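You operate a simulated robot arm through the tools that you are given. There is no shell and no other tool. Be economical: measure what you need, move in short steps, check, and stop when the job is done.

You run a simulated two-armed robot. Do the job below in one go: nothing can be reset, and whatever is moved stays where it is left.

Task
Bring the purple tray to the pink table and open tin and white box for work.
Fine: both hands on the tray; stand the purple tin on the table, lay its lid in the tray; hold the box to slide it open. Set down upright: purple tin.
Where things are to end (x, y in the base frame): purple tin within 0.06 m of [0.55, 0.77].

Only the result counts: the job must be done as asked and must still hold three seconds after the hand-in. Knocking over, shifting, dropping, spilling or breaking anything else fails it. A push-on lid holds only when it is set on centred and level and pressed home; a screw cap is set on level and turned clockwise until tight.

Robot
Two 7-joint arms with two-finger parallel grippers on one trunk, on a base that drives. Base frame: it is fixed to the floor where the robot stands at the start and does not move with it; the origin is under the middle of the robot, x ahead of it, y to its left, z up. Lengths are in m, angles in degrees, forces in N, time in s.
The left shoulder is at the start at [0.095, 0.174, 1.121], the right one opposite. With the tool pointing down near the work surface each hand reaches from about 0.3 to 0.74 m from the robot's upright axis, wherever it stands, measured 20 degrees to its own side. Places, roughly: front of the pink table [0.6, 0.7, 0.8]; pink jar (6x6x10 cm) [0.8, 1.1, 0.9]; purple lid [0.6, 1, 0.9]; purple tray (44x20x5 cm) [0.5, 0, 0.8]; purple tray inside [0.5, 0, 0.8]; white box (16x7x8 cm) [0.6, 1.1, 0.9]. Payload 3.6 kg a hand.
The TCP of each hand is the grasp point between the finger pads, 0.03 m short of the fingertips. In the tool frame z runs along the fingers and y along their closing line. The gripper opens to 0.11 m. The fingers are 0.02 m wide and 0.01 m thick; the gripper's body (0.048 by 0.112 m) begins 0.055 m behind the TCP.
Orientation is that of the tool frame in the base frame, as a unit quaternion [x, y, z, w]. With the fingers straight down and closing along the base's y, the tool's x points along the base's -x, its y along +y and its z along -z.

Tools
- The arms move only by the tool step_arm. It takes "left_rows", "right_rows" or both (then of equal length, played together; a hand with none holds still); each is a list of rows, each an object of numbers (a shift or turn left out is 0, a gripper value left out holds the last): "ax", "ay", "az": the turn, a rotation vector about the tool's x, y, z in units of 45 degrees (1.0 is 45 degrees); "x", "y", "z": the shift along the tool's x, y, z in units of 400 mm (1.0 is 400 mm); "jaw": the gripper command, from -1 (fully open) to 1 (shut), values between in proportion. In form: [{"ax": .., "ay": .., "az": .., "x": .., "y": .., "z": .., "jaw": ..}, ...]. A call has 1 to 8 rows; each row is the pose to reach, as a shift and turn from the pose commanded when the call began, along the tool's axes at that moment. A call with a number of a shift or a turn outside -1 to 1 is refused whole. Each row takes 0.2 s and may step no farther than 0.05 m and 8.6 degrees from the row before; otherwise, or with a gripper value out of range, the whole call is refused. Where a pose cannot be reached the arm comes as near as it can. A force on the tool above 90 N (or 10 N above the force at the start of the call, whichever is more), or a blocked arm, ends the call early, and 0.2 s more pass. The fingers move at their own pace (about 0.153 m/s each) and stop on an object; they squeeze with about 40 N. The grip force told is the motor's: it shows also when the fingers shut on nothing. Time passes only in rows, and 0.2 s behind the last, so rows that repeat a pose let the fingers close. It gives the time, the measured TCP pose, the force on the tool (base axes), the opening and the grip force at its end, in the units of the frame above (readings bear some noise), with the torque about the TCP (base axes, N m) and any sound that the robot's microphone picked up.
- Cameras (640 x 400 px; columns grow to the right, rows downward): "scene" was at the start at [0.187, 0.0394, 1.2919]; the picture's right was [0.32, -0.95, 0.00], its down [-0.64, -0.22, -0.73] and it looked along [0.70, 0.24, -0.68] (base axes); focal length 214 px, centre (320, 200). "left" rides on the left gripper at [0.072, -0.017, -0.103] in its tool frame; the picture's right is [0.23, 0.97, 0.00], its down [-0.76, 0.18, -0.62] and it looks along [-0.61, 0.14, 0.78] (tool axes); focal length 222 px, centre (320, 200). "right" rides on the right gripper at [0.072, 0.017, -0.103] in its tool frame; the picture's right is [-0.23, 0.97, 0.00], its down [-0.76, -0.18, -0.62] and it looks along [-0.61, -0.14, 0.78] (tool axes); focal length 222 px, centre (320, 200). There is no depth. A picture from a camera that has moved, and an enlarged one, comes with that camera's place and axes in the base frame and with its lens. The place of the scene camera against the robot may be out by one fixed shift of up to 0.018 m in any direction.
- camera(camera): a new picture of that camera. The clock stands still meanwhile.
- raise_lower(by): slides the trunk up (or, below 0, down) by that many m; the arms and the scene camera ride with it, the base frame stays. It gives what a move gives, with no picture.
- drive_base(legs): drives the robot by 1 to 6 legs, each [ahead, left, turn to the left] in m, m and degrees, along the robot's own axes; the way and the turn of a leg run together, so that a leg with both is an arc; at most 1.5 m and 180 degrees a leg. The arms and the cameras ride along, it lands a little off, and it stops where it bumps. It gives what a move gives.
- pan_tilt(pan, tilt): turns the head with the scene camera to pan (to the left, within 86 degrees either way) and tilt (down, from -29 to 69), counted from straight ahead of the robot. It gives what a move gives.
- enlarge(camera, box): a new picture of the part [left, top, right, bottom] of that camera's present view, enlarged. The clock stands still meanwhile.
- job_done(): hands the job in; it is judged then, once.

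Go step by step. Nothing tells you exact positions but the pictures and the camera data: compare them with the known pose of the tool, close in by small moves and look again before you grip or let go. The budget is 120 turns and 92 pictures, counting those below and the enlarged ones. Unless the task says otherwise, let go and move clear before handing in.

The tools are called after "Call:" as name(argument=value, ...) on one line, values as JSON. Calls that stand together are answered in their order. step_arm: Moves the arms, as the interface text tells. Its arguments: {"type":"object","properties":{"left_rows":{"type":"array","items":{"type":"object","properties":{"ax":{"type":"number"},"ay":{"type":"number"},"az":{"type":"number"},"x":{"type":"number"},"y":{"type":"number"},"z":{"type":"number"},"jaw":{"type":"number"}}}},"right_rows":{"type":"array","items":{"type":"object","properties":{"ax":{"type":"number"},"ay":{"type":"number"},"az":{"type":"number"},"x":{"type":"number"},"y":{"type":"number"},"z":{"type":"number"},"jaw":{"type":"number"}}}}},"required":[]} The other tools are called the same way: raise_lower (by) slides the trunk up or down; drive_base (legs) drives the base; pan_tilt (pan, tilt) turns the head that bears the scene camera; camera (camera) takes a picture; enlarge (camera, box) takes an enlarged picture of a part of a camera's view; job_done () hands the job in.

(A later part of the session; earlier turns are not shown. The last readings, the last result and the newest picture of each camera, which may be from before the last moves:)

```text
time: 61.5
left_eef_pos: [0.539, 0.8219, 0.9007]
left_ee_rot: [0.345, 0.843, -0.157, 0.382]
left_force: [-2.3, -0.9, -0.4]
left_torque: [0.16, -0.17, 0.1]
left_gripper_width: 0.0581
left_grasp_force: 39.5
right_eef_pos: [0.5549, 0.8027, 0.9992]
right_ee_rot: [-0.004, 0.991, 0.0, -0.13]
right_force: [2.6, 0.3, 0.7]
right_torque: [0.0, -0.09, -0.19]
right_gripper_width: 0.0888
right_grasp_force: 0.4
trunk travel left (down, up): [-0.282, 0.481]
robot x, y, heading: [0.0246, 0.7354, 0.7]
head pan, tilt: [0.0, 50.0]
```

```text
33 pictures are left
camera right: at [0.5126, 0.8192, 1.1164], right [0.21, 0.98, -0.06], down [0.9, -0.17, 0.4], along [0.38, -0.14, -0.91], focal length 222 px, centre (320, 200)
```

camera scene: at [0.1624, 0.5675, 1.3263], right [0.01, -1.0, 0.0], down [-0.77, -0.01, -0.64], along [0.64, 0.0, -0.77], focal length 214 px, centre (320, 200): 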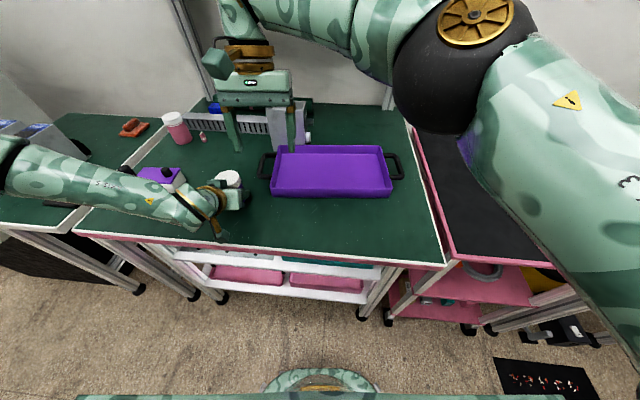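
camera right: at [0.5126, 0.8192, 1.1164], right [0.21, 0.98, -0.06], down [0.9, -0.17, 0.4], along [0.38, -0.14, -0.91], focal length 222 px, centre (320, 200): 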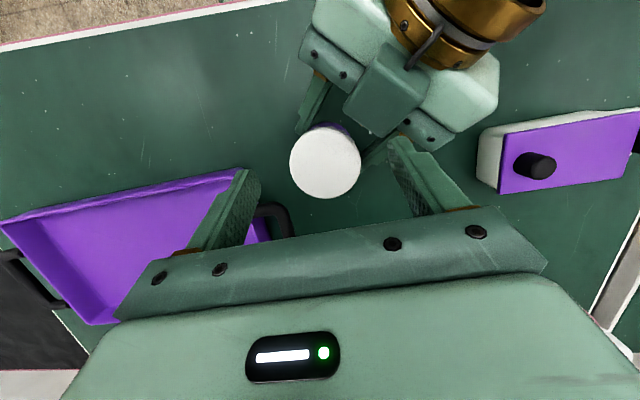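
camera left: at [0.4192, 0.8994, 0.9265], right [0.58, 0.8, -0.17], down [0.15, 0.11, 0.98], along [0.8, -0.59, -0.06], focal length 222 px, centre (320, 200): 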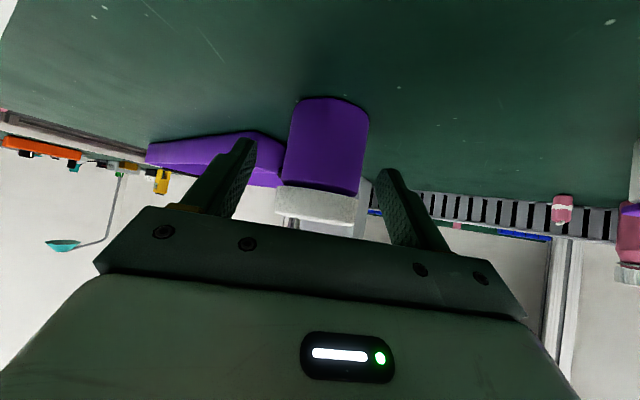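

The opened right finger lightly brushes the left palm. I'll narrow the right jaw to 7 cm and continue down.

Call:
step_arm(right_rows=[{"z": -0.02, "jaw": -0.27}, {"z": -0.02}, {"x": -0.003, "z": -0.02}])

Call:
step_arm(right_rows=[{"x": -0.012, "z": 0.04}, {"x": -0.025, "z": 0.09}, {"x": -0.038, "z": 0.153}, {"x": -0.038, "z": 0.153}])

Call:
camera(camera="right")

```text
time: 62.3
left_eef_pos: [0.5393, 0.8218, 0.9009]
left_ee_rot: [0.344, 0.843, -0.157, 0.382]
left_force: [1.0, -0.4, -0.5]
left_torque: [0.05, 0.04, 0.0]
left_gripper_width: 0.0581
left_grasp_force: 39.8
right_eef_pos: [0.5578, 0.8008, 1.0078]
right_ee_rot: [-0.002, 0.991, 0.001, -0.131]
right_force: [-0.1, -0.1, 0.5]
right_torque: [-0.02, 0.0, -0.02]
right_gripper_width: 0.0697
right_grasp_force: 0.0
trunk travel left (down, up): [-0.282, 0.481]
robot x, y, heading: [0.0272, 0.7379, 0.4]
head pan, tilt: [0.0, 50.0]
```

```text
time: 63.3
left_eef_pos: [0.5387, 0.8226, 0.9025]
left_ee_rot: [0.343, 0.844, -0.157, 0.382]
left_force: [-1.6, 8.3, -10.6]
left_torque: [-0.95, -0.18, 0.39]
left_gripper_width: 0.058
left_grasp_force: 39.7
right_eef_pos: [0.5597, 0.8002, 0.946]
right_ee_rot: [-0.001, 0.992, 0.001, -0.13]
right_force: [6.1, -10.4, 24.6]
right_torque: [0.69, -0.14, -0.31]
right_gripper_width: 0.0647
right_grasp_force: 0.0
trunk travel left (down, up): [-0.282, 0.481]
robot x, y, heading: [0.0245, 0.7352, 0.4]
head pan, tilt: [0.0, 50.0]
```

```text
32 pictures are left
camera right: at [0.5161, 0.8174, 1.0625], right [0.22, 0.97, -0.06], down [0.9, -0.18, 0.41], along [0.39, -0.14, -0.91], focal length 222 px, centre (320, 200)
```

right: 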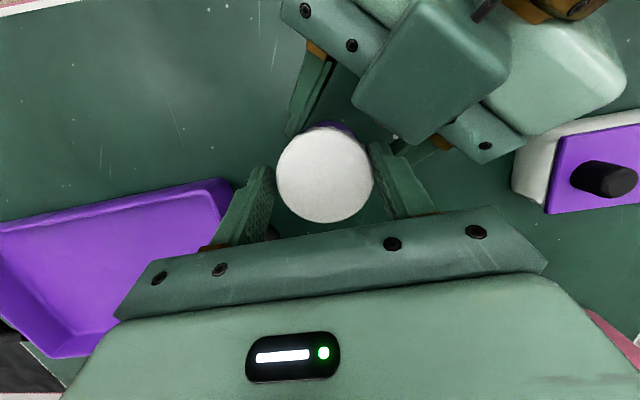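

The right fingertip rests on the left finger; raising 6 mm and closing on the lid.

Call:
step_arm(right_rows=[{"z": -0.015}, {"z": -0.016}, {"z": -0.016, "jaw": 1}, {"z": -0.016}, {"z": -0.016}])

```text
time: 64.5
left_eef_pos: [0.5412, 0.8223, 0.9022]
left_ee_rot: [0.345, 0.842, -0.157, 0.384]
left_force: [4.9, 8.7, 0.6]
left_torque: [0.08, 0.05, 0.05]
left_gripper_width: 0.0578
left_grasp_force: 39.6
right_eef_pos: [0.5596, 0.8011, 0.9499]
right_ee_rot: [-0.004, 0.991, 0.0, -0.132]
right_force: [-4.0, -8.1, -1.6]
right_torque: [-0.54, 0.17, 0.24]
right_gripper_width: 0.0592
right_grasp_force: 40.0
trunk travel left (down, up): [-0.282, 0.481]
robot x, y, heading: [0.0231, 0.7328, 0.6]
head pan, tilt: [0.0, 50.0]
```

Lid gripped. Pulling it straight up while the left hand holds the body.

Call:
step_arm(right_rows=[{"x": 0.004, "z": -0.015}, {"x": 0.008, "z": -0.03}, {"x": 0.012, "z": -0.045}, {"x": 0.018, "z": -0.07}, {"x": 0.026, "z": -0.1}, {"x": 0.034, "z": -0.13}], left_rows=[{}, {}, {}, {}, {}, {}])

Call:
camera(camera="right")

Call:
camera(camera="scene")

```text
time: 65.9
left_eef_pos: [0.5362, 0.8213, 0.8973]
left_ee_rot: [0.344, 0.846, -0.159, 0.376]
left_force: [-5.4, 2.2, -8.5]
left_torque: [-0.04, 0.04, -0.03]
left_gripper_width: 0.0
left_grasp_force: 37.6
right_eef_pos: [0.5614, 0.8006, 1.0069]
right_ee_rot: [-0.002, 0.992, 0.002, -0.128]
right_force: [5.2, -1.8, 6.4]
right_torque: [-0.05, -0.37, -0.07]
right_gripper_width: 0.059
right_grasp_force: 40.1
trunk travel left (down, up): [-0.282, 0.481]
robot x, y, heading: [0.024, 0.735, 0.6]
head pan, tilt: [0.0, 50.0]
```

```text
31 pictures are left
camera right: at [0.5188, 0.8183, 1.1233], right [0.22, 0.97, -0.05], down [0.9, -0.18, 0.41], along [0.39, -0.14, -0.91], focal length 222 px, centre (320, 200)
```

right: 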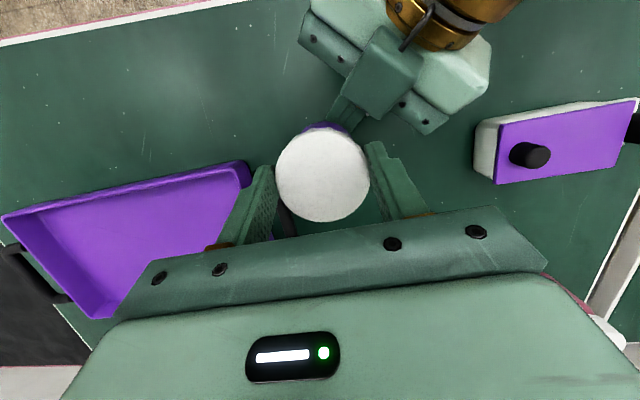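

```text
30 pictures are left
camera scene: at [0.1915, 0.7495, 1.3263], right [0.01, -1.0, 0.0], down [-0.77, -0.01, -0.64], along [0.64, 0.01, -0.77], focal length 214 px, centre (320, 200)
```

scene: 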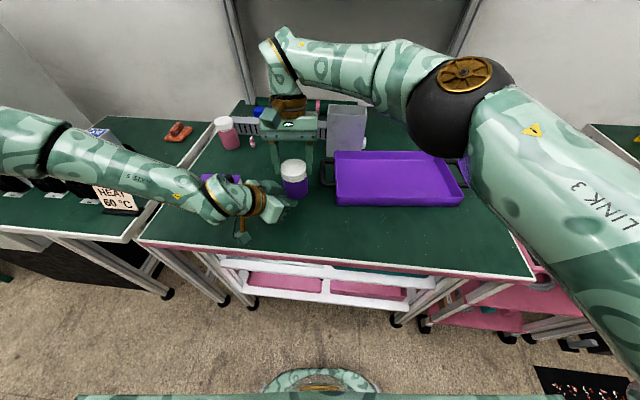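

The lid stayed on and the tin slipped from the left fingertips; the right hand has the whole tin in the air. I'll back the left hand off, open it, and regrip the body properly in the air.

Call:
step_arm(left_rows=[{"z": -0.06}, {"z": -0.13}, {"z": -0.2}, {"z": -0.26, "jaw": -0.5}, {"z": -0.26}])

Call:
step_arm(right_rows=[{"x": 0.015, "z": -0.05}, {"x": 0.015, "z": -0.05}])

Call:
camera(camera="left")

```text
time: 67.1
left_eef_pos: [0.4842, 0.8751, 0.9725]
left_ee_rot: [0.345, 0.843, -0.157, 0.383]
left_force: [0.0, 0.1, 0.4]
left_torque: [0.02, 0.0, 0.0]
left_gripper_width: 0.0824
left_grasp_force: 0.1
right_eef_pos: [0.56, 0.8026, 1.0022]
right_ee_rot: [-0.004, 0.991, 0.0, -0.132]
right_force: [-0.3, 0.2, -2.9]
right_torque: [0.0, -0.03, -0.01]
right_gripper_width: 0.0591
right_grasp_force: 39.8
trunk travel left (down, up): [-0.282, 0.481]
robot x, y, heading: [0.0261, 0.7363, 0.6]
head pan, tilt: [0.0, 50.0]
```

```text
time: 67.7
left_eef_pos: [0.4845, 0.8749, 0.9715]
left_ee_rot: [0.344, 0.843, -0.157, 0.383]
left_force: [-0.2, -0.1, -0.3]
left_torque: [0.0, 0.01, 0.01]
left_gripper_width: 0.0823
left_grasp_force: 0.0
right_eef_pos: [0.5593, 0.8029, 1.0244]
right_ee_rot: [-0.003, 0.991, 0.0, -0.131]
right_force: [0.1, -1.0, -2.8]
right_torque: [-0.04, 0.04, 0.0]
right_gripper_width: 0.059
right_grasp_force: 40.1
trunk travel left (down, up): [-0.282, 0.481]
robot x, y, heading: [0.0249, 0.7373, 0.8]
head pan, tilt: [0.0, 50.0]
```

```text
29 pictures are left
camera left: at [0.3832, 0.9501, 0.9849], right [0.58, 0.8, -0.17], down [0.15, 0.11, 0.98], along [0.8, -0.59, -0.06], focal length 222 px, centre (320, 200)
```

left: 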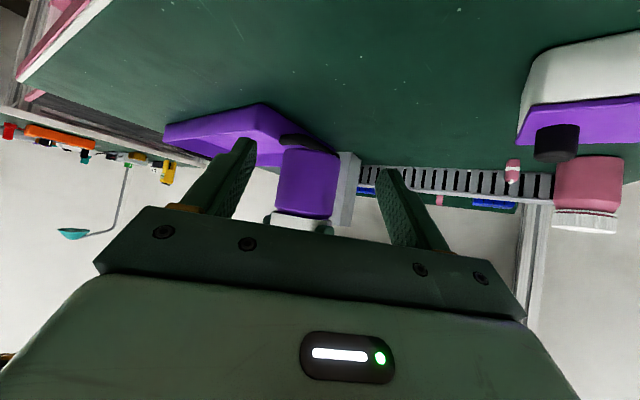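

Call:
step_arm(left_rows=[{"x": -0.046, "z": 0.0}, {"x": -0.092, "y": -0.002, "z": 0.03}, {"x": -0.092, "y": -0.002, "z": 0.1}, {"x": -0.092, "y": -0.002, "z": 0.17}, {"x": -0.092, "y": -0.002, "z": 0.237}, {"x": -0.092, "y": -0.002, "z": 0.237}])

Call:
camera(camera="left")

Call:
enlarge(camera="scene", box=[180, 80, 380, 240])

```text
time: 69.1
left_eef_pos: [0.5481, 0.8053, 0.9382]
left_ee_rot: [0.347, 0.842, -0.158, 0.382]
left_force: [-37.1, -0.3, 18.4]
left_torque: [0.36, -2.57, 0.87]
left_gripper_width: 0.0826
left_grasp_force: 0.0
right_eef_pos: [0.5607, 0.8014, 1.0255]
right_ee_rot: [0.0, 0.992, 0.0, -0.125]
right_force: [36.4, 0.8, -21.1]
right_torque: [-0.5, -0.92, -1.06]
right_gripper_width: 0.059
right_grasp_force: 40.5
trunk travel left (down, up): [-0.282, 0.481]
robot x, y, heading: [0.0246, 0.7351, 0.7]
head pan, tilt: [0.0, 50.0]
```

```text
28 pictures are left
camera left: at [0.4475, 0.8811, 0.9516], right [0.58, 0.8, -0.17], down [0.15, 0.11, 0.98], along [0.8, -0.6, -0.06], focal length 222 px, centre (320, 200)
```

left: 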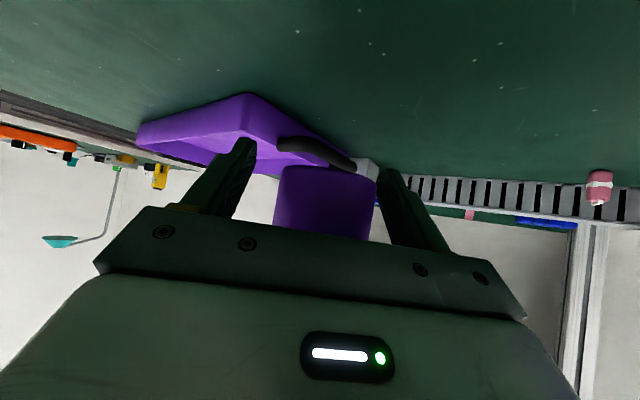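

```text
2.50 times, centred on (280, 160) of scene
camera zoom: at [0.1912, 0.7498, 1.3264], right [0.01, -1.0, 0.0], down [-0.77, -0.01, -0.64], along [0.64, 0.01, -0.77], focal length 536 px, centre (420, 300)
```

zoom: 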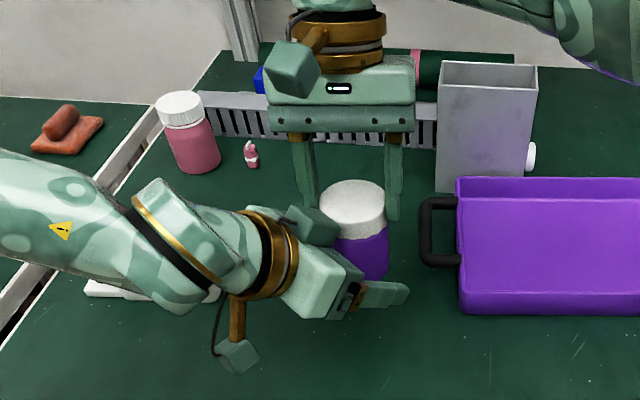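

The left palm presses the lid edge at this pitch. Backing off a little and flattening the left hand to about 65° before regripping.

Call:
step_arm(left_rows=[{"z": -0.06}, {"z": -0.13}, {"z": -0.13, "ay": -0.12}, {"z": -0.13, "ay": -0.24}, {"z": -0.13, "ay": -0.36}, {"z": -0.13, "ay": -0.36}])

```text
time: 70.5
left_eef_pos: [0.5247, 0.8343, 0.9735]
left_ee_rot: [0.319, 0.781, -0.204, 0.497]
left_force: [-0.4, 0.0, 0.4]
left_torque: [0.03, 0.03, 0.01]
left_gripper_width: 0.0825
left_grasp_force: 0.1
right_eef_pos: [0.5583, 0.8026, 1.0255]
right_ee_rot: [-0.003, 0.991, 0.0, -0.131]
right_force: [0.4, -0.1, -2.4]
right_torque: [0.01, 0.0, 0.0]
right_gripper_width: 0.0592
right_grasp_force: 39.5
trunk travel left (down, up): [-0.282, 0.481]
robot x, y, heading: [0.0244, 0.737, 0.7]
head pan, tilt: [0.0, 50.0]
```

Call:
step_arm(left_rows=[{"x": 0.0085, "z": 0.04}, {"x": 0.0085, "z": 0.08}, {"x": 0.0085, "z": 0.1145}, {"x": 0.0085, "z": 0.1145}])

Call:
camera(camera="left")

```text
time: 71.5
left_eef_pos: [0.5532, 0.8048, 0.9487]
left_ee_rot: [0.318, 0.78, -0.204, 0.499]
left_force: [-0.6, -0.2, 0.4]
left_torque: [0.0, -0.02, 0.0]
left_gripper_width: 0.0825
left_grasp_force: 0.0
right_eef_pos: [0.5579, 0.8024, 1.0254]
right_ee_rot: [-0.004, 0.991, 0.001, -0.13]
right_force: [-0.8, -0.6, -2.0]
right_torque: [-0.02, 0.03, -0.01]
right_gripper_width: 0.0589
right_grasp_force: 40.4
trunk travel left (down, up): [-0.282, 0.481]
robot x, y, heading: [0.0251, 0.7317, 0.6]
head pan, tilt: [0.0, 50.0]
```

```text
26 pictures are left
camera left: at [0.4523, 0.8796, 0.9266], right [0.61, 0.76, -0.21], down [-0.05, 0.3, 0.95], along [0.79, -0.57, 0.22], focal length 222 px, centre (320, 200)
```

left: 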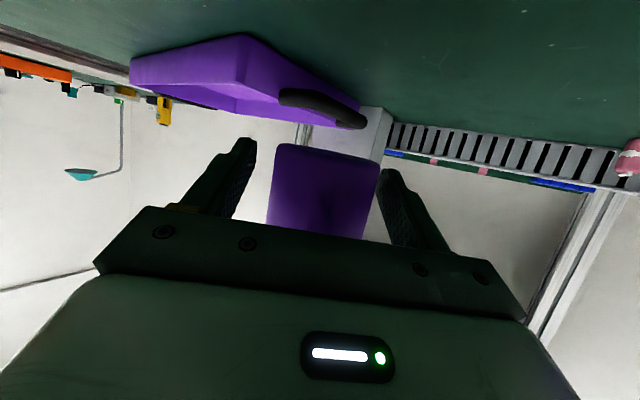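

No contact, well placed. Closing the left hand on the body and checking.

Call:
step_arm(left_rows=[{"jaw": 1}, {}, {}])

Call:
step_arm(right_rows=[{"x": 0.003, "z": -0.01}, {"x": 0.006, "z": -0.02}, {"x": 0.009, "z": -0.035}, {"x": 0.014, "z": -0.055}, {"x": 0.02, "z": -0.08}, {"x": 0.03, "z": -0.12}], left_rows=[{}, {}, {}, {}, {}, {}])

Call:
enlarge(camera="scene", box=[180, 80, 380, 240])

```text
time: 72.3
left_eef_pos: [0.5532, 0.8051, 0.9489]
left_ee_rot: [0.318, 0.78, -0.204, 0.499]
left_force: [12.9, 10.8, 0.6]
left_torque: [-0.5, 0.54, 0.09]
left_gripper_width: 0.0591
left_grasp_force: 39.7
right_eef_pos: [0.558, 0.8022, 1.0252]
right_ee_rot: [-0.003, 0.991, -0.001, -0.132]
right_force: [-11.8, -10.9, -0.1]
right_torque: [-0.36, 0.43, -0.02]
right_gripper_width: 0.0593
right_grasp_force: 40.4
trunk travel left (down, up): [-0.282, 0.481]
robot x, y, heading: [0.0223, 0.7372, 0.6]
head pan, tilt: [0.0, 50.0]
```

```text
time: 73.7
left_eef_pos: [0.552, 0.806, 0.9466]
left_ee_rot: [0.319, 0.782, -0.205, 0.496]
left_force: [-0.2, 0.7, 0.5]
left_torque: [0.01, 0.05, -0.03]
left_gripper_width: 0.0001
left_grasp_force: 37.7
right_eef_pos: [0.5556, 0.7927, 1.0679]
right_ee_rot: [-0.002, 0.992, 0.002, -0.13]
right_force: [0.2, -1.0, -2.5]
right_torque: [-0.01, -0.01, 0.0]
right_gripper_width: 0.0592
right_grasp_force: 40.2
right hand out of reach, approached as far as the arm can: row 4, 5, 6
trunk travel left (down, up): [-0.282, 0.481]
robot x, y, heading: [0.0262, 0.7343, 0.5]
head pan, tilt: [0.0, 50.0]
```

```text
2.50 times, centred on (280, 160) of scene
camera zoom: at [0.1924, 0.75, 1.3261], right [0.01, -1.0, 0.0], down [-0.77, -0.01, -0.64], along [0.64, 0.01, -0.77], focal length 536 px, centre (420, 300)
```

zoom: 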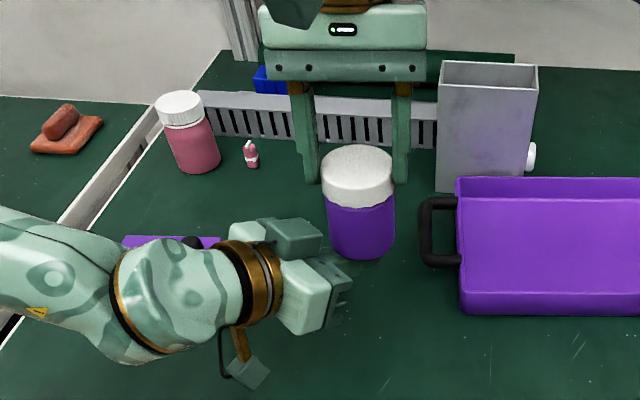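

It slipped through again, low on the body, while the right arm hit its height limit. I'll repeat with the tin lower and the left grip higher and fully centred, reading forces as I pull.

Call:
step_arm(left_rows=[{"z": -0.06}, {"z": -0.12}, {"z": -0.15, "jaw": -0.5}, {"z": -0.15}, {"z": -0.15}])

Call:
step_arm(right_rows=[{"x": -0.02, "y": 0.013, "z": 0.07}, {"x": -0.045, "y": 0.024, "z": 0.15}, {"x": -0.045, "y": 0.024, "z": 0.15}])

Call:
camera(camera="left")

```text
time: 74.9
left_eef_pos: [0.5154, 0.8445, 0.9764]
left_ee_rot: [0.32, 0.78, -0.204, 0.497]
left_force: [-0.2, -0.3, -0.8]
left_torque: [0.02, 0.01, -0.03]
left_gripper_width: 0.0825
left_grasp_force: 0.1
right_eef_pos: [0.5549, 0.7925, 1.0676]
right_ee_rot: [-0.003, 0.991, 0.0, -0.131]
right_force: [0.2, -0.6, -2.0]
right_torque: [-0.01, -0.02, 0.02]
right_gripper_width: 0.0591
right_grasp_force: 40.2
trunk travel left (down, up): [-0.282, 0.481]
robot x, y, heading: [0.0244, 0.7356, 0.6]
head pan, tilt: [0.0, 50.0]
```

```text
time: 75.7
left_eef_pos: [0.5131, 0.844, 0.9763]
left_ee_rot: [0.319, 0.78, -0.204, 0.498]
left_force: [0.2, 0.1, -0.5]
left_torque: [0.0, -0.04, 0.01]
left_gripper_width: 0.0826
left_grasp_force: 0.1
right_eef_pos: [0.5559, 0.8014, 1.0049]
right_ee_rot: [-0.004, 0.991, 0.0, -0.131]
right_force: [0.3, -0.2, -2.4]
right_torque: [0.01, 0.0, -0.04]
right_gripper_width: 0.0592
right_grasp_force: 39.9
trunk travel left (down, up): [-0.282, 0.481]
robot x, y, heading: [0.0276, 0.7359, 0.8]
head pan, tilt: [0.0, 50.0]
```

```text
24 pictures are left
camera left: at [0.4134, 0.9184, 0.9533], right [0.61, 0.76, -0.21], down [-0.05, 0.3, 0.95], along [0.79, -0.57, 0.22], focal length 222 px, centre (320, 200)
```

left: 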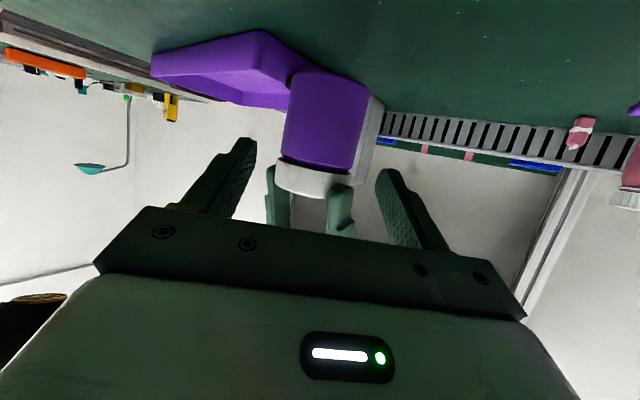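

Call:
step_arm(left_rows=[{"x": 0.018, "z": 0.05}, {"x": 0.018, "z": 0.1}, {"x": 0.018, "z": 0.14}, {"x": 0.018, "z": 0.175}, {"x": 0.018, "z": 0.175}])

Call:
step_arm(left_rows=[{"jaw": 1}, {}, {}])

Call:
step_arm(right_rows=[{"x": 0.0013, "z": -0.005}, {"x": 0.0026, "z": -0.01}], left_rows=[{}, {}])

```text
time: 76.9
left_eef_pos: [0.556, 0.805, 0.9418]
left_ee_rot: [0.319, 0.78, -0.204, 0.497]
left_force: [0.3, -0.5, -0.3]
left_torque: [-0.04, 0.02, -0.01]
left_gripper_width: 0.0826
left_grasp_force: 0.0
right_eef_pos: [0.5565, 0.8022, 1.005]
right_ee_rot: [-0.003, 0.991, 0.001, -0.131]
right_force: [0.1, -0.1, -1.7]
right_torque: [0.02, 0.03, -0.01]
right_gripper_width: 0.0593
right_grasp_force: 40.5
trunk travel left (down, up): [-0.282, 0.481]
robot x, y, heading: [0.0294, 0.7336, 0.8]
head pan, tilt: [0.0, 50.0]
```

```text
time: 77.7
left_eef_pos: [0.5566, 0.8028, 0.9405]
left_ee_rot: [0.32, 0.78, -0.205, 0.497]
left_force: [-2.9, -4.8, -0.6]
left_torque: [0.09, -0.13, -0.01]
left_gripper_width: 0.0586
left_grasp_force: 40.1
right_eef_pos: [0.5563, 0.8003, 1.0048]
right_ee_rot: [-0.003, 0.992, 0.001, -0.13]
right_force: [2.7, 4.2, -1.7]
right_torque: [0.18, -0.04, 0.03]
right_gripper_width: 0.0591
right_grasp_force: 39.4
trunk travel left (down, up): [-0.282, 0.481]
robot x, y, heading: [0.0303, 0.7387, 0.4]
head pan, tilt: [0.0, 50.0]
```

```text
time: 78.3
left_eef_pos: [0.5559, 0.8029, 0.9428]
left_ee_rot: [0.319, 0.779, -0.204, 0.5]
left_force: [-5.9, -7.8, 18.7]
left_torque: [0.03, 0.38, -0.01]
left_gripper_width: 0.0586
left_grasp_force: 40.2
right_eef_pos: [0.5564, 0.8022, 1.0064]
right_ee_rot: [-0.003, 0.991, 0.0, -0.131]
right_force: [6.3, 7.9, -21.7]
right_torque: [0.4, -0.82, 0.04]
right_gripper_width: 0.0593
right_grasp_force: 40.4
trunk travel left (down, up): [-0.282, 0.481]
robot x, y, heading: [0.0254, 0.7337, 0.6]
head pan, tilt: [0.0, 50.0]
```

Now 20 N builds up in the pull. Continuing in 2 mm steps.

Call:
step_arm(right_rows=[{"x": 0.0013, "z": -0.005}, {"x": 0.0013, "z": -0.005}], left_rows=[{}, {}])

Call:
step_arm(right_rows=[{"x": 0.0013, "z": -0.005}, {"x": 0.0013, "z": -0.005}], left_rows=[{}, {}])

Call:
step_arm(right_rows=[{"x": 0.0013, "z": -0.005}, {"x": 0.0013, "z": -0.005}], left_rows=[{}, {}])

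```text
time: 78.9
left_eef_pos: [0.5562, 0.8046, 0.9429]
left_ee_rot: [0.319, 0.779, -0.203, 0.5]
left_force: [-7.2, -5.0, 27.6]
left_torque: [0.08, -0.45, -0.54]
left_gripper_width: 0.0589
left_grasp_force: 40.1
right_eef_pos: [0.5575, 0.8006, 1.011]
right_ee_rot: [-0.003, 0.991, -0.001, -0.131]
right_force: [7.6, 4.0, -30.1]
right_torque: [0.13, -0.06, 0.42]
right_gripper_width: 0.0591
right_grasp_force: 39.9
trunk travel left (down, up): [-0.282, 0.481]
robot x, y, heading: [0.0272, 0.7353, 0.6]
head pan, tilt: [0.0, 50.0]
```

```text
time: 79.5
left_eef_pos: [0.5567, 0.8044, 0.9424]
left_ee_rot: [0.319, 0.78, -0.204, 0.498]
left_force: [-3.2, -3.4, 26.5]
left_torque: [0.18, -0.45, -0.46]
left_gripper_width: 0.0587
left_grasp_force: 40.0
right_eef_pos: [0.5575, 0.8025, 1.0127]
right_ee_rot: [-0.003, 0.991, 0.0, -0.132]
right_force: [2.9, 2.3, -27.5]
right_torque: [0.01, 0.21, 0.43]
right_gripper_width: 0.0594
right_grasp_force: 40.3
trunk travel left (down, up): [-0.282, 0.481]
robot x, y, heading: [0.0288, 0.733, 0.7]
head pan, tilt: [0.0, 50.0]
```

```text
time: 80.1
left_eef_pos: [0.5556, 0.8044, 0.9421]
left_ee_rot: [0.318, 0.78, -0.204, 0.499]
left_force: [-0.6, -1.0, 27.5]
left_torque: [-0.12, -0.23, -0.52]
left_gripper_width: 0.0587
left_grasp_force: 39.8
right_eef_pos: [0.5565, 0.8026, 1.0153]
right_ee_rot: [-0.003, 0.991, 0.001, -0.131]
right_force: [0.1, 0.1, -28.6]
right_torque: [0.06, 0.14, 0.5]
right_gripper_width: 0.0591
right_grasp_force: 39.7
trunk travel left (down, up): [-0.282, 0.481]
robot x, y, heading: [0.0245, 0.7337, 0.5]
head pan, tilt: [0.0, 50.0]
```

Call:
enlarge(camera="scene", box=[240, 120, 340, 200])

Call:
camera(camera="left")

```text
5.00 times, centred on (290, 160) of scene
camera zoom: at [0.1917, 0.7494, 1.3262], right [0.01, -1.0, 0.0], down [-0.77, -0.01, -0.64], along [0.64, 0.01, -0.77], focal length 1072 px, centre (470, 400)
```

zoom: 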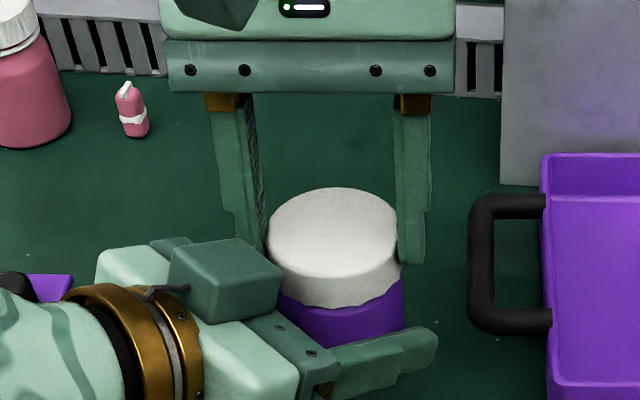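

```text
22 pictures are left
camera left: at [0.4557, 0.8781, 0.9191], right [0.61, 0.76, -0.21], down [-0.05, 0.3, 0.95], along [0.79, -0.57, 0.22], focal length 222 px, centre (320, 200)
```

left: 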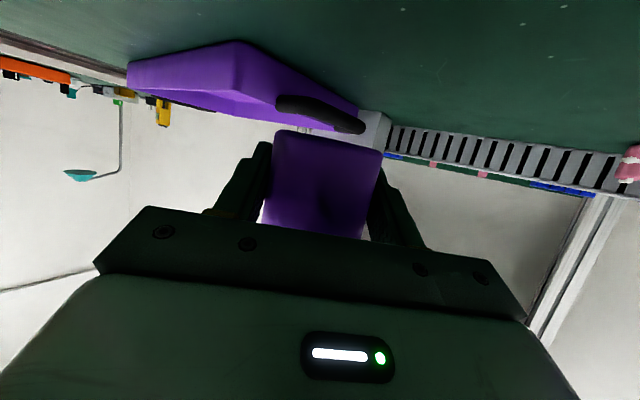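

The pull saturates near 27 N from finger slip, so a straight pull isn't enough. I'll twist the lid counter-clockwise while keeping tension.

Call:
step_arm(right_rows=[{"ax": 0.034, "az": -0.129, "z": 0.005}, {"ax": 0.069, "az": -0.258, "z": 0.005}, {"ax": 0.103, "az": -0.386, "z": 0.005}, {"ax": 0.137, "az": -0.515, "z": 0.005}], left_rows=[{}, {}, {}, {}])

Call:
enlarge(camera="scene", box=[240, 120, 340, 200])

```text
time: 80.8
left_eef_pos: [0.541, 0.7965, 0.9336]
left_ee_rot: [0.329, 0.782, -0.216, 0.483]
left_force: [-0.7, 0.2, -0.7]
left_torque: [-0.36, -0.27, -0.2]
left_gripper_width: 0.0583
left_grasp_force: 39.9
right_eef_pos: [0.5446, 0.7918, 1.008]
right_ee_rot: [-0.109, 0.988, -0.01, -0.108]
right_force: [0.7, 0.4, -0.8]
right_torque: [0.44, 0.18, 0.19]
right_gripper_width: 0.059
right_grasp_force: 39.9
right hand out of reach, approached as far as the arm can: row 1, 2, 3
trunk travel left (down, up): [-0.282, 0.481]
robot x, y, heading: [0.0259, 0.7367, 0.7]
head pan, tilt: [0.0, 50.0]
stopped in row 3 (left hand): the force on the tool passed its limit at 102 N (the readings are from after the stop); the commanded pose is now the measured one
```

```text
5.00 times, centred on (290, 160) of scene
camera zoom: at [0.1916, 0.7497, 1.3263], right [0.01, -1.0, 0.0], down [-0.77, -0.01, -0.64], along [0.64, 0.01, -0.77], focal length 1072 px, centre (470, 400)
```

zoom: 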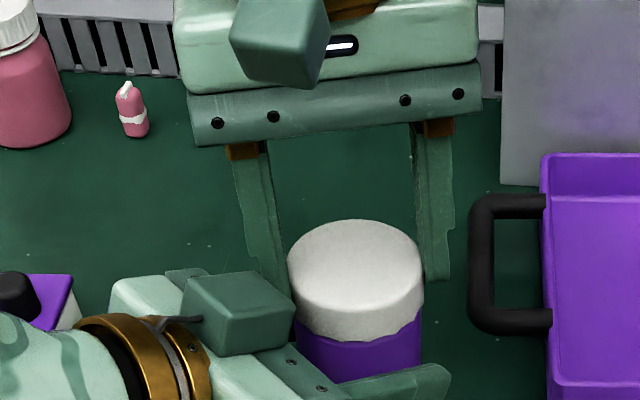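

The twist pushed the right arm to its limit, so I'll instead keep pulling straight up slowly; the steady 27 N may be the lid sliding off.

Call:
step_arm(right_rows=[{"z": -0.005}, {"z": -0.01}, {"z": -0.015}, {"z": -0.02}], left_rows=[{}, {}, {}, {}])

Call:
step_arm(right_rows=[{"z": -0.005}, {"z": -0.01}, {"z": -0.015}], left_rows=[{}, {}, {}])

Call:
enlarge(camera="scene", box=[240, 120, 340, 200])

```text
time: 81.8
left_eef_pos: [0.5414, 0.7965, 0.9351]
left_ee_rot: [0.33, 0.781, -0.215, 0.485]
left_force: [-9.1, 1.0, 29.9]
left_torque: [0.01, -0.85, -0.03]
left_gripper_width: 0.0581
left_grasp_force: 40.0
right_eef_pos: [0.5458, 0.7909, 1.0121]
right_ee_rot: [-0.108, 0.988, -0.012, -0.107]
right_force: [9.7, -1.7, -32.7]
right_torque: [-0.29, 0.03, 0.02]
right_gripper_width: 0.059
right_grasp_force: 40.1
right hand out of reach, approached as far as the arm can: row 4
trunk travel left (down, up): [-0.282, 0.481]
robot x, y, heading: [0.0269, 0.7355, 0.7]
head pan, tilt: [0.0, 50.0]
```

```text
time: 82.6
left_eef_pos: [0.5411, 0.7967, 0.9343]
left_ee_rot: [0.33, 0.781, -0.216, 0.484]
left_force: [-12.2, 0.4, 38.2]
left_torque: [0.26, -0.87, -0.05]
left_gripper_width: 0.0584
left_grasp_force: 40.2
right_eef_pos: [0.5464, 0.7912, 1.0152]
right_ee_rot: [-0.107, 0.988, -0.01, -0.107]
right_force: [10.3, -0.3, -40.5]
right_torque: [-0.48, -0.14, -0.01]
right_gripper_width: 0.0591
right_grasp_force: 39.9
trunk travel left (down, up): [-0.282, 0.481]
robot x, y, heading: [0.0253, 0.7358, 0.5]
head pan, tilt: [0.0, 50.0]
```

```text
5.00 times, centred on (290, 160) of scene
camera zoom: at [0.1916, 0.7494, 1.3263], right [0.01, -1.0, 0.0], down [-0.77, -0.01, -0.64], along [0.64, 0.01, -0.77], focal length 1072 px, centre (470, 400)
```

zoom: 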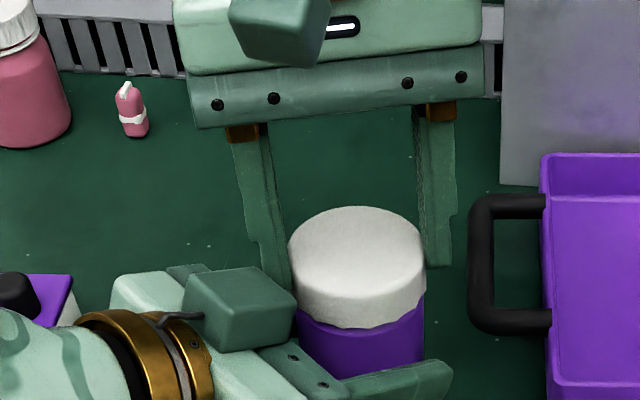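

Tension now reaches 40 N without slipping. Continuing straight up.

Call:
step_arm(right_rows=[{"x": 0.004, "z": -0.005}, {"x": 0.006, "z": -0.01}, {"x": 0.007, "z": -0.015}], left_rows=[{"x": 0.003}, {"x": 0.006}, {"x": 0.01}])

Call:
step_arm(right_rows=[{"x": 0.001, "z": -0.005}, {"x": 0.002, "z": -0.01}, {"x": 0.003, "z": -0.015}], left_rows=[{"x": 0.003}, {"x": 0.006}, {"x": 0.01}])

```text
time: 83.4
left_eef_pos: [0.5415, 0.7954, 0.9347]
left_ee_rot: [0.329, 0.782, -0.215, 0.484]
left_force: [-9.9, 0.5, 36.5]
left_torque: [0.06, -0.98, -0.05]
left_gripper_width: 0.0583
left_grasp_force: 40.7
left hand out of reach, approached as far as the arm can: row 3
right_eef_pos: [0.5465, 0.7915, 1.0156]
right_ee_rot: [-0.107, 0.988, -0.009, -0.107]
right_force: [11.0, -0.2, -38.3]
right_torque: [-0.3, -0.03, -0.02]
right_gripper_width: 0.0588
right_grasp_force: 40.0
right hand out of reach, approached as far as the arm can: row 1, 2, 3
trunk travel left (down, up): [-0.282, 0.481]
robot x, y, heading: [0.0248, 0.7367, 0.7]
head pan, tilt: [0.0, 50.0]
```

```text
time: 84.2
left_eef_pos: [0.5412, 0.7959, 0.9346]
left_ee_rot: [0.329, 0.782, -0.216, 0.484]
left_force: [-9.0, 0.0, 34.3]
left_torque: [-0.1, -0.98, -0.02]
left_gripper_width: 0.0583
left_grasp_force: 40.0
left hand out of reach, approached as far as the arm can: row 3
right_eef_pos: [0.5457, 0.7899, 1.0162]
right_ee_rot: [-0.106, 0.989, -0.009, -0.107]
right_force: [9.8, -0.1, -37.9]
right_torque: [-0.14, -0.01, -0.03]
right_gripper_width: 0.0593
right_grasp_force: 39.8
right hand out of reach, approached as far as the arm can: row 2, 3
trunk travel left (down, up): [-0.282, 0.481]
robot x, y, heading: [0.0231, 0.737, 0.7]
head pan, tilt: [0.0, 50.0]
```

The right arm is at its limit in this yaw. I'll twist back clockwise under tension (which restores reach) and keep pulling.

Call:
step_arm(right_rows=[{"ax": -0.02, "az": 0.09}, {"ax": -0.045, "az": 0.18}, {"ax": -0.07, "az": 0.27}, {"ax": -0.07, "az": 0.27, "x": 0.002, "z": -0.007}, {"ax": -0.07, "az": 0.27, "x": 0.004, "z": -0.015}], left_rows=[{}, {}, {}, {}, {}])

Call:
step_arm(right_rows=[{"x": 0.002, "z": -0.007}, {"x": 0.004, "z": -0.015}, {"x": 0.006, "z": -0.022}], left_rows=[{}, {}, {}])

```text
time: 85.4
left_eef_pos: [0.5413, 0.797, 0.9356]
left_ee_rot: [0.329, 0.781, -0.215, 0.485]
left_force: [-4.9, -2.8, 28.6]
left_torque: [0.23, -0.53, -0.49]
left_gripper_width: 0.0587
left_grasp_force: 39.5
right_eef_pos: [0.5469, 0.7909, 1.022]
right_ee_rot: [-0.001, 0.994, 0.006, -0.11]
right_force: [4.9, 3.8, -31.4]
right_torque: [0.0, -0.02, 0.43]
right_gripper_width: 0.059
right_grasp_force: 40.1
trunk travel left (down, up): [-0.282, 0.481]
robot x, y, heading: [0.0257, 0.7313, 0.6]
head pan, tilt: [0.0, 50.0]
```

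```text
time: 86.2
left_eef_pos: [0.5412, 0.7967, 0.9342]
left_ee_rot: [0.329, 0.781, -0.216, 0.484]
left_force: [-8.9, -7.0, 28.6]
left_torque: [0.02, -0.32, -0.52]
left_gripper_width: 0.0587
left_grasp_force: 40.3
right_eef_pos: [0.5463, 0.7901, 1.0324]
right_ee_rot: [-0.002, 0.994, 0.006, -0.109]
right_force: [9.5, 7.6, -31.6]
right_torque: [0.55, -0.6, 0.44]
right_gripper_width: 0.059
right_grasp_force: 39.8
trunk travel left (down, up): [-0.282, 0.481]
robot x, y, heading: [0.027, 0.7345, 0.5]
head pan, tilt: [0.0, 50.0]
```

Call:
enlarge(camera="scene", box=[230, 100, 350, 200])

```text
4.00 times, centred on (290, 150) of scene
camera zoom: at [0.1916, 0.7493, 1.3263], right [0.01, -1.0, 0.0], down [-0.77, -0.01, -0.64], along [0.64, 0.01, -0.77], focal length 858 px, centre (440, 400)
```

zoom: 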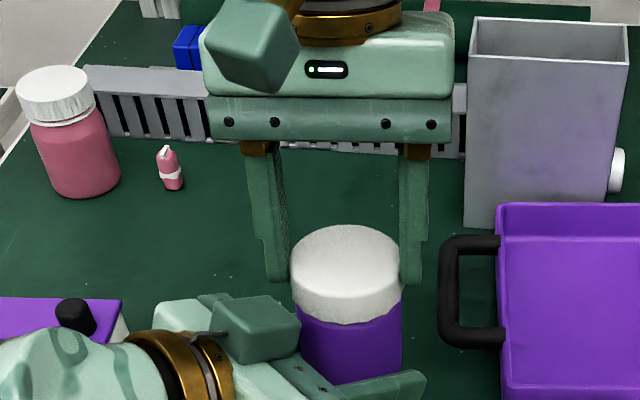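

The body slides in the left grip while the lid stays on, so I'll test unscrewing: regrip the body centrally with the left, then rotate the left hand (body) clockwise while the right holds the lid.

Call:
step_arm(left_rows=[{"jaw": -0.5}, {}, {"x": -0.042, "z": -0.008}, {"x": -0.084, "z": -0.016}, {"x": -0.084, "z": -0.016}, {"x": -0.084, "z": -0.016, "jaw": 1}, {"x": -0.084, "z": -0.016}, {"x": -0.084, "z": -0.016}])

Call:
step_arm(left_rows=[{"ax": 0.121, "az": 0.056}, {"ax": 0.242, "az": 0.113}, {"ax": 0.362, "az": 0.169}], right_rows=[{}, {}, {}])

```text
time: 87.2
left_eef_pos: [0.5426, 0.7973, 0.9486]
left_ee_rot: [0.323, 0.796, -0.215, 0.465]
left_force: [-1.3, 0.7, -4.5]
left_torque: [-0.19, -0.09, 0.02]
left_gripper_width: 0.0825
left_grasp_force: 0.0
right_eef_pos: [0.5473, 0.791, 1.0422]
right_ee_rot: [0.002, 0.994, 0.014, -0.105]
right_force: [1.4, -0.6, 2.6]
right_torque: [0.18, 0.05, -0.05]
right_gripper_width: 0.0592
right_grasp_force: 39.9
trunk travel left (down, up): [-0.282, 0.481]
robot x, y, heading: [0.027, 0.7346, 0.6]
head pan, tilt: [0.0, 50.0]
stopped in row 5 (left hand): the force on the tool passed its limit at 100 N (the readings are from after the stop); the commanded pose is now the measured one
```

```text
time: 88.0
left_eef_pos: [0.5419, 0.797, 0.9475]
left_ee_rot: [0.431, 0.739, -0.29, 0.429]
left_force: [-18.7, 1.2, -12.4]
left_torque: [-0.53, -1.33, 0.6]
left_gripper_width: 0.0825
left_grasp_force: 0.0
right_eef_pos: [0.5486, 0.7905, 1.0433]
right_ee_rot: [0.003, 0.994, 0.012, -0.104]
right_force: [17.7, -1.5, 10.2]
right_torque: [0.46, -0.33, -0.7]
right_gripper_width: 0.0593
right_grasp_force: 40.0
trunk travel left (down, up): [-0.282, 0.481]
robot x, y, heading: [0.0276, 0.7384, 0.6]
head pan, tilt: [0.0, 50.0]
```

Left palm structure bumps the right finger in this cramped geometry. I'll back the left hand off, set the tin down on the table, and regrip the lid with a vertical right hand so the left can come in flat and low.

Call:
step_arm(left_rows=[{"x": 0.02, "z": -0.03}, {"x": 0.03, "z": -0.1}, {"x": 0.03, "z": -0.2}, {"x": 0.03, "z": -0.28}])

Call:
step_arm(right_rows=[{"x": -0.013, "y": 0.005, "z": 0.06}, {"x": -0.026, "y": 0.01, "z": 0.12}, {"x": -0.038, "y": 0.01, "z": 0.18}, {"x": -0.044, "y": 0.01, "z": 0.21}, {"x": -0.044, "y": 0.01, "z": 0.21}])

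Call:
camera(camera="scene")

```text
time: 89.0
left_eef_pos: [0.4979, 0.8954, 0.9904]
left_ee_rot: [0.437, 0.734, -0.294, 0.429]
left_force: [-0.7, 0.4, 0.4]
left_torque: [-0.03, 0.0, 0.02]
left_gripper_width: 0.0825
left_grasp_force: 0.0
left hand out of reach, approached as far as the arm can: row 2, 3
right_eef_pos: [0.5453, 0.7922, 1.0425]
right_ee_rot: [0.002, 0.994, 0.013, -0.105]
right_force: [-0.7, 0.3, -1.7]
right_torque: [-0.01, -0.02, -0.02]
right_gripper_width: 0.0589
right_grasp_force: 40.3
trunk travel left (down, up): [-0.282, 0.481]
robot x, y, heading: [0.027, 0.7389, 0.7]
head pan, tilt: [0.0, 50.0]
```

```text
time: 90.2
left_eef_pos: [0.4994, 0.8939, 0.9894]
left_ee_rot: [0.438, 0.733, -0.295, 0.428]
left_force: [0.1, 0.2, -0.8]
left_torque: [0.0, 0.0, 0.0]
left_gripper_width: 0.0823
left_grasp_force: 0.0
right_eef_pos: [0.5476, 0.7971, 0.9556]
right_ee_rot: [0.002, 0.994, 0.014, -0.105]
right_force: [0.3, 0.7, -2.8]
right_torque: [-0.04, -0.04, -0.03]
right_gripper_width: 0.0589
right_grasp_force: 40.0
trunk travel left (down, up): [-0.282, 0.481]
robot x, y, heading: [0.0271, 0.7325, 0.5]
head pan, tilt: [0.0, 50.0]
```

```text
18 pictures are left
camera scene: at [0.1916, 0.7494, 1.3263], right [0.01, -1.0, 0.0], down [-0.77, -0.01, -0.64], along [0.64, 0.01, -0.77], focal length 214 px, centre (320, 200)
```

scene: 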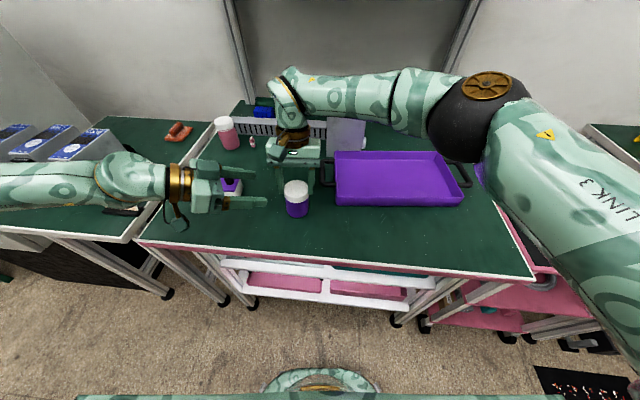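

The tin hangs just above the table. Restoring the 3° tilt and lowering in small steps to contact.

Call:
step_arm(right_rows=[{"ay": 0.03, "z": 0.003}, {"ay": 0.066, "z": 0.006}, {"ay": 0.066, "z": 0.009}, {"ay": 0.066, "z": 0.009}])

Call:
step_arm(right_rows=[{"z": 0.003}, {"z": 0.006}, {"z": 0.006}])

```text
time: 91.2
left_eef_pos: [0.4972, 0.8937, 0.9899]
left_ee_rot: [0.438, 0.734, -0.293, 0.429]
left_force: [0.7, -0.6, -0.8]
left_torque: [0.0, 0.02, 0.0]
left_gripper_width: 0.0824
left_grasp_force: 0.1
right_eef_pos: [0.547, 0.7979, 0.9537]
right_ee_rot: [0.003, 0.991, 0.013, -0.131]
right_force: [5.2, -2.2, 12.6]
right_torque: [-0.32, -0.85, 0.02]
right_gripper_width: 0.059
right_grasp_force: 40.6
trunk travel left (down, up): [-0.282, 0.481]
robot x, y, heading: [0.0258, 0.738, 0.3]
head pan, tilt: [0.0, 50.0]
```

```text
time: 92.0
left_eef_pos: [0.4963, 0.8945, 0.99]
left_ee_rot: [0.438, 0.734, -0.293, 0.429]
left_force: [-0.1, 0.6, 0.0]
left_torque: [-0.01, 0.01, 0.0]
left_gripper_width: 0.0824
left_grasp_force: 0.1
right_eef_pos: [0.5439, 0.7975, 0.952]
right_ee_rot: [0.001, 0.991, 0.014, -0.13]
right_force: [3.2, 2.2, 29.2]
right_torque: [-0.22, -1.05, 0.1]
right_gripper_width: 0.0592
right_grasp_force: 39.5
trunk travel left (down, up): [-0.282, 0.481]
robot x, y, heading: [0.0245, 0.7336, 0.5]
head pan, tilt: [0.0, 50.0]
```

Call:
step_arm(right_rows=[{"z": -0.008}, {"z": -0.008, "jaw": -0.6}, {"z": -0.008}, {"x": 0.02, "z": -0.08}, {"x": 0.045, "z": -0.17, "ay": -0.11}, {"x": 0.045, "z": -0.17, "ay": -0.22}, {"x": 0.045, "z": -0.17, "ay": -0.333}, {"x": 0.045, "z": -0.17, "ay": -0.333}])

Call:
drive_base(legs=[[0, 0.06, 0]])

Call:
camera(camera="right")

```text
time: 93.8
left_eef_pos: [0.4989, 0.8926, 0.9901]
left_ee_rot: [0.438, 0.734, -0.295, 0.428]
left_force: [0.9, 0.2, 0.3]
left_torque: [0.03, 0.0, 0.0]
left_gripper_width: 0.0824
left_grasp_force: 0.0
right_eef_pos: [0.5476, 0.7953, 1.0194]
right_ee_rot: [0.004, 1.0, 0.012, -0.001]
right_force: [-0.3, 0.0, 0.6]
right_torque: [0.0, -0.03, -0.01]
right_gripper_width: 0.0879
right_grasp_force: 0.1
trunk travel left (down, up): [-0.282, 0.481]
robot x, y, heading: [0.026, 0.7366, 0.7]
head pan, tilt: [0.0, 50.0]
```

```text
time: 94.8
left_eef_pos: [0.4982, 0.9556, 0.9895]
left_ee_rot: [0.437, 0.734, -0.295, 0.428]
left_force: [1.0, 1.2, 0.2]
left_torque: [0.0, -0.01, -0.01]
left_gripper_width: 0.0826
left_grasp_force: 0.1
right_eef_pos: [0.5461, 0.8565, 1.019]
right_ee_rot: [0.003, 1.0, 0.011, -0.002]
right_force: [-0.4, 0.6, -0.2]
right_torque: [-0.03, 0.01, -0.01]
right_gripper_width: 0.088
right_grasp_force: 0.1
trunk travel left (down, up): [-0.282, 0.481]
robot x, y, heading: [0.0262, 0.7935, 0.6]
head pan, tilt: [0.0, 50.0]
```

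```text
17 pictures are left
camera right: at [0.4745, 0.8732, 1.1223], right [0.23, 0.97, 0.02], down [0.76, -0.2, 0.62], along [0.6, -0.13, -0.79], focal length 222 px, centre (320, 200)
```

right: 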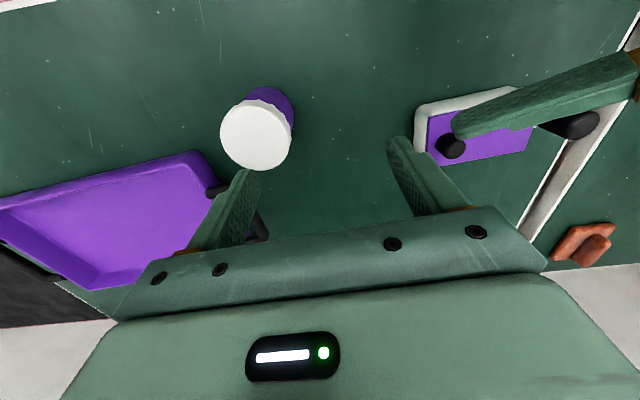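

The tin stands upright at about (0.535, 0.804), in tolerance. Regripping the lid with the right hand vertical, then lifting for the left to come in flat and low.

Call:
step_arm(right_rows=[{"x": 0.0275, "y": -0.06}, {"x": 0.0275, "y": -0.131}, {"x": 0.0275, "y": -0.131, "z": 0.08}, {"x": 0.0275, "y": -0.131, "z": 0.16}, {"x": 0.0275, "y": -0.131, "z": 0.2425}, {"x": 0.0275, "y": -0.131, "z": 0.2425, "jaw": 1}, {"x": 0.0275, "y": -0.131, "z": 0.2425}, {"x": 0.0275, "y": -0.131, "z": 0.2425}], left_rows=[{"ay": -0.1}, {"ay": -0.2}, {"ay": -0.3}, {"ay": -0.4}, {"ay": -0.5}, {"ay": -0.5}, {"ay": -0.5}, {"ay": -0.5}])

Call:
step_arm(right_rows=[{"z": -0.06}, {"z": -0.13}, {"z": -0.2}, {"z": -0.25}, {"z": -0.25}])

Call:
camera(camera="left")

```text
time: 96.6
left_eef_pos: [0.4971, 0.9543, 0.9894]
left_ee_rot: [0.372, 0.636, -0.374, 0.563]
left_force: [0.2, -0.3, 0.5]
left_torque: [0.0, -0.04, -0.01]
left_gripper_width: 0.0827
left_grasp_force: 0.1
right_eef_pos: [0.5343, 0.8067, 0.9209]
right_ee_rot: [0.002, 1.0, 0.012, -0.002]
right_force: [0.1, 0.2, -2.1]
right_torque: [-0.01, 0.01, 0.01]
right_gripper_width: 0.0596
right_grasp_force: 40.3
trunk travel left (down, up): [-0.282, 0.481]
robot x, y, heading: [0.0219, 0.7955, 0.7]
head pan, tilt: [0.0, 50.0]
```

```text
time: 97.8
left_eef_pos: [0.4976, 0.9549, 0.9905]
left_ee_rot: [0.372, 0.636, -0.374, 0.563]
left_force: [0.3, -0.4, 0.2]
left_torque: [0.02, 0.01, 0.01]
left_gripper_width: 0.0825
left_grasp_force: 0.0
right_eef_pos: [0.535, 0.8019, 1.0213]
right_ee_rot: [0.003, 1.0, 0.012, -0.001]
right_force: [0.1, 0.3, -2.7]
right_torque: [0.05, 0.05, 0.02]
right_gripper_width: 0.0593
right_grasp_force: 39.8
trunk travel left (down, up): [-0.282, 0.481]
robot x, y, heading: [0.0243, 0.7946, 0.9]
head pan, tilt: [0.0, 50.0]
```

```text
16 pictures are left
camera left: at [0.4306, 1.0421, 0.927], right [0.85, 0.44, -0.28], down [-0.05, 0.6, 0.8], along [0.52, -0.67, 0.53], focal length 222 px, centre (320, 200)
```

left: 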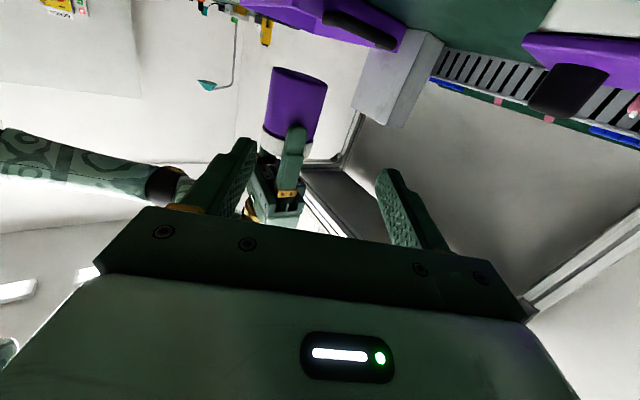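

Call:
step_arm(left_rows=[{"x": 0.012, "y": -0.05, "z": 0.0}, {"x": 0.024, "y": -0.082, "z": 0.06}, {"x": 0.024, "y": -0.082, "z": 0.15}, {"x": 0.024, "y": -0.082, "z": 0.24}, {"x": 0.024, "y": -0.082, "z": 0.32}, {"x": 0.024, "y": -0.082, "z": 0.32}])

Call:
camera(camera="left")

```text
time: 99.2
left_eef_pos: [0.52, 0.8372, 0.9841]
left_ee_rot: [0.371, 0.637, -0.373, 0.563]
left_force: [0.1, 0.1, 0.0]
left_torque: [0.03, -0.03, 0.02]
left_gripper_width: 0.0826
left_grasp_force: 0.1
left hand out of reach, approached as far as the arm can: row 5, 6
right_eef_pos: [0.5349, 0.8018, 1.0211]
right_ee_rot: [0.003, 1.0, 0.013, -0.001]
right_force: [0.0, -0.2, -2.4]
right_torque: [0.05, 0.02, -0.02]
right_gripper_width: 0.0593
right_grasp_force: 40.0
trunk travel left (down, up): [-0.282, 0.481]
robot x, y, heading: [0.0239, 0.7949, 0.6]
head pan, tilt: [0.0, 50.0]
```

```text
15 pictures are left
camera left: at [0.4532, 0.925, 0.9214], right [0.85, 0.45, -0.28], down [-0.05, 0.6, 0.8], along [0.52, -0.67, 0.53], focal length 222 px, centre (320, 200)
```

left: 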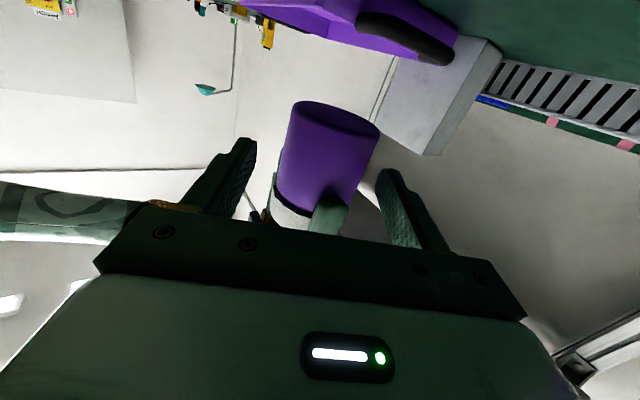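

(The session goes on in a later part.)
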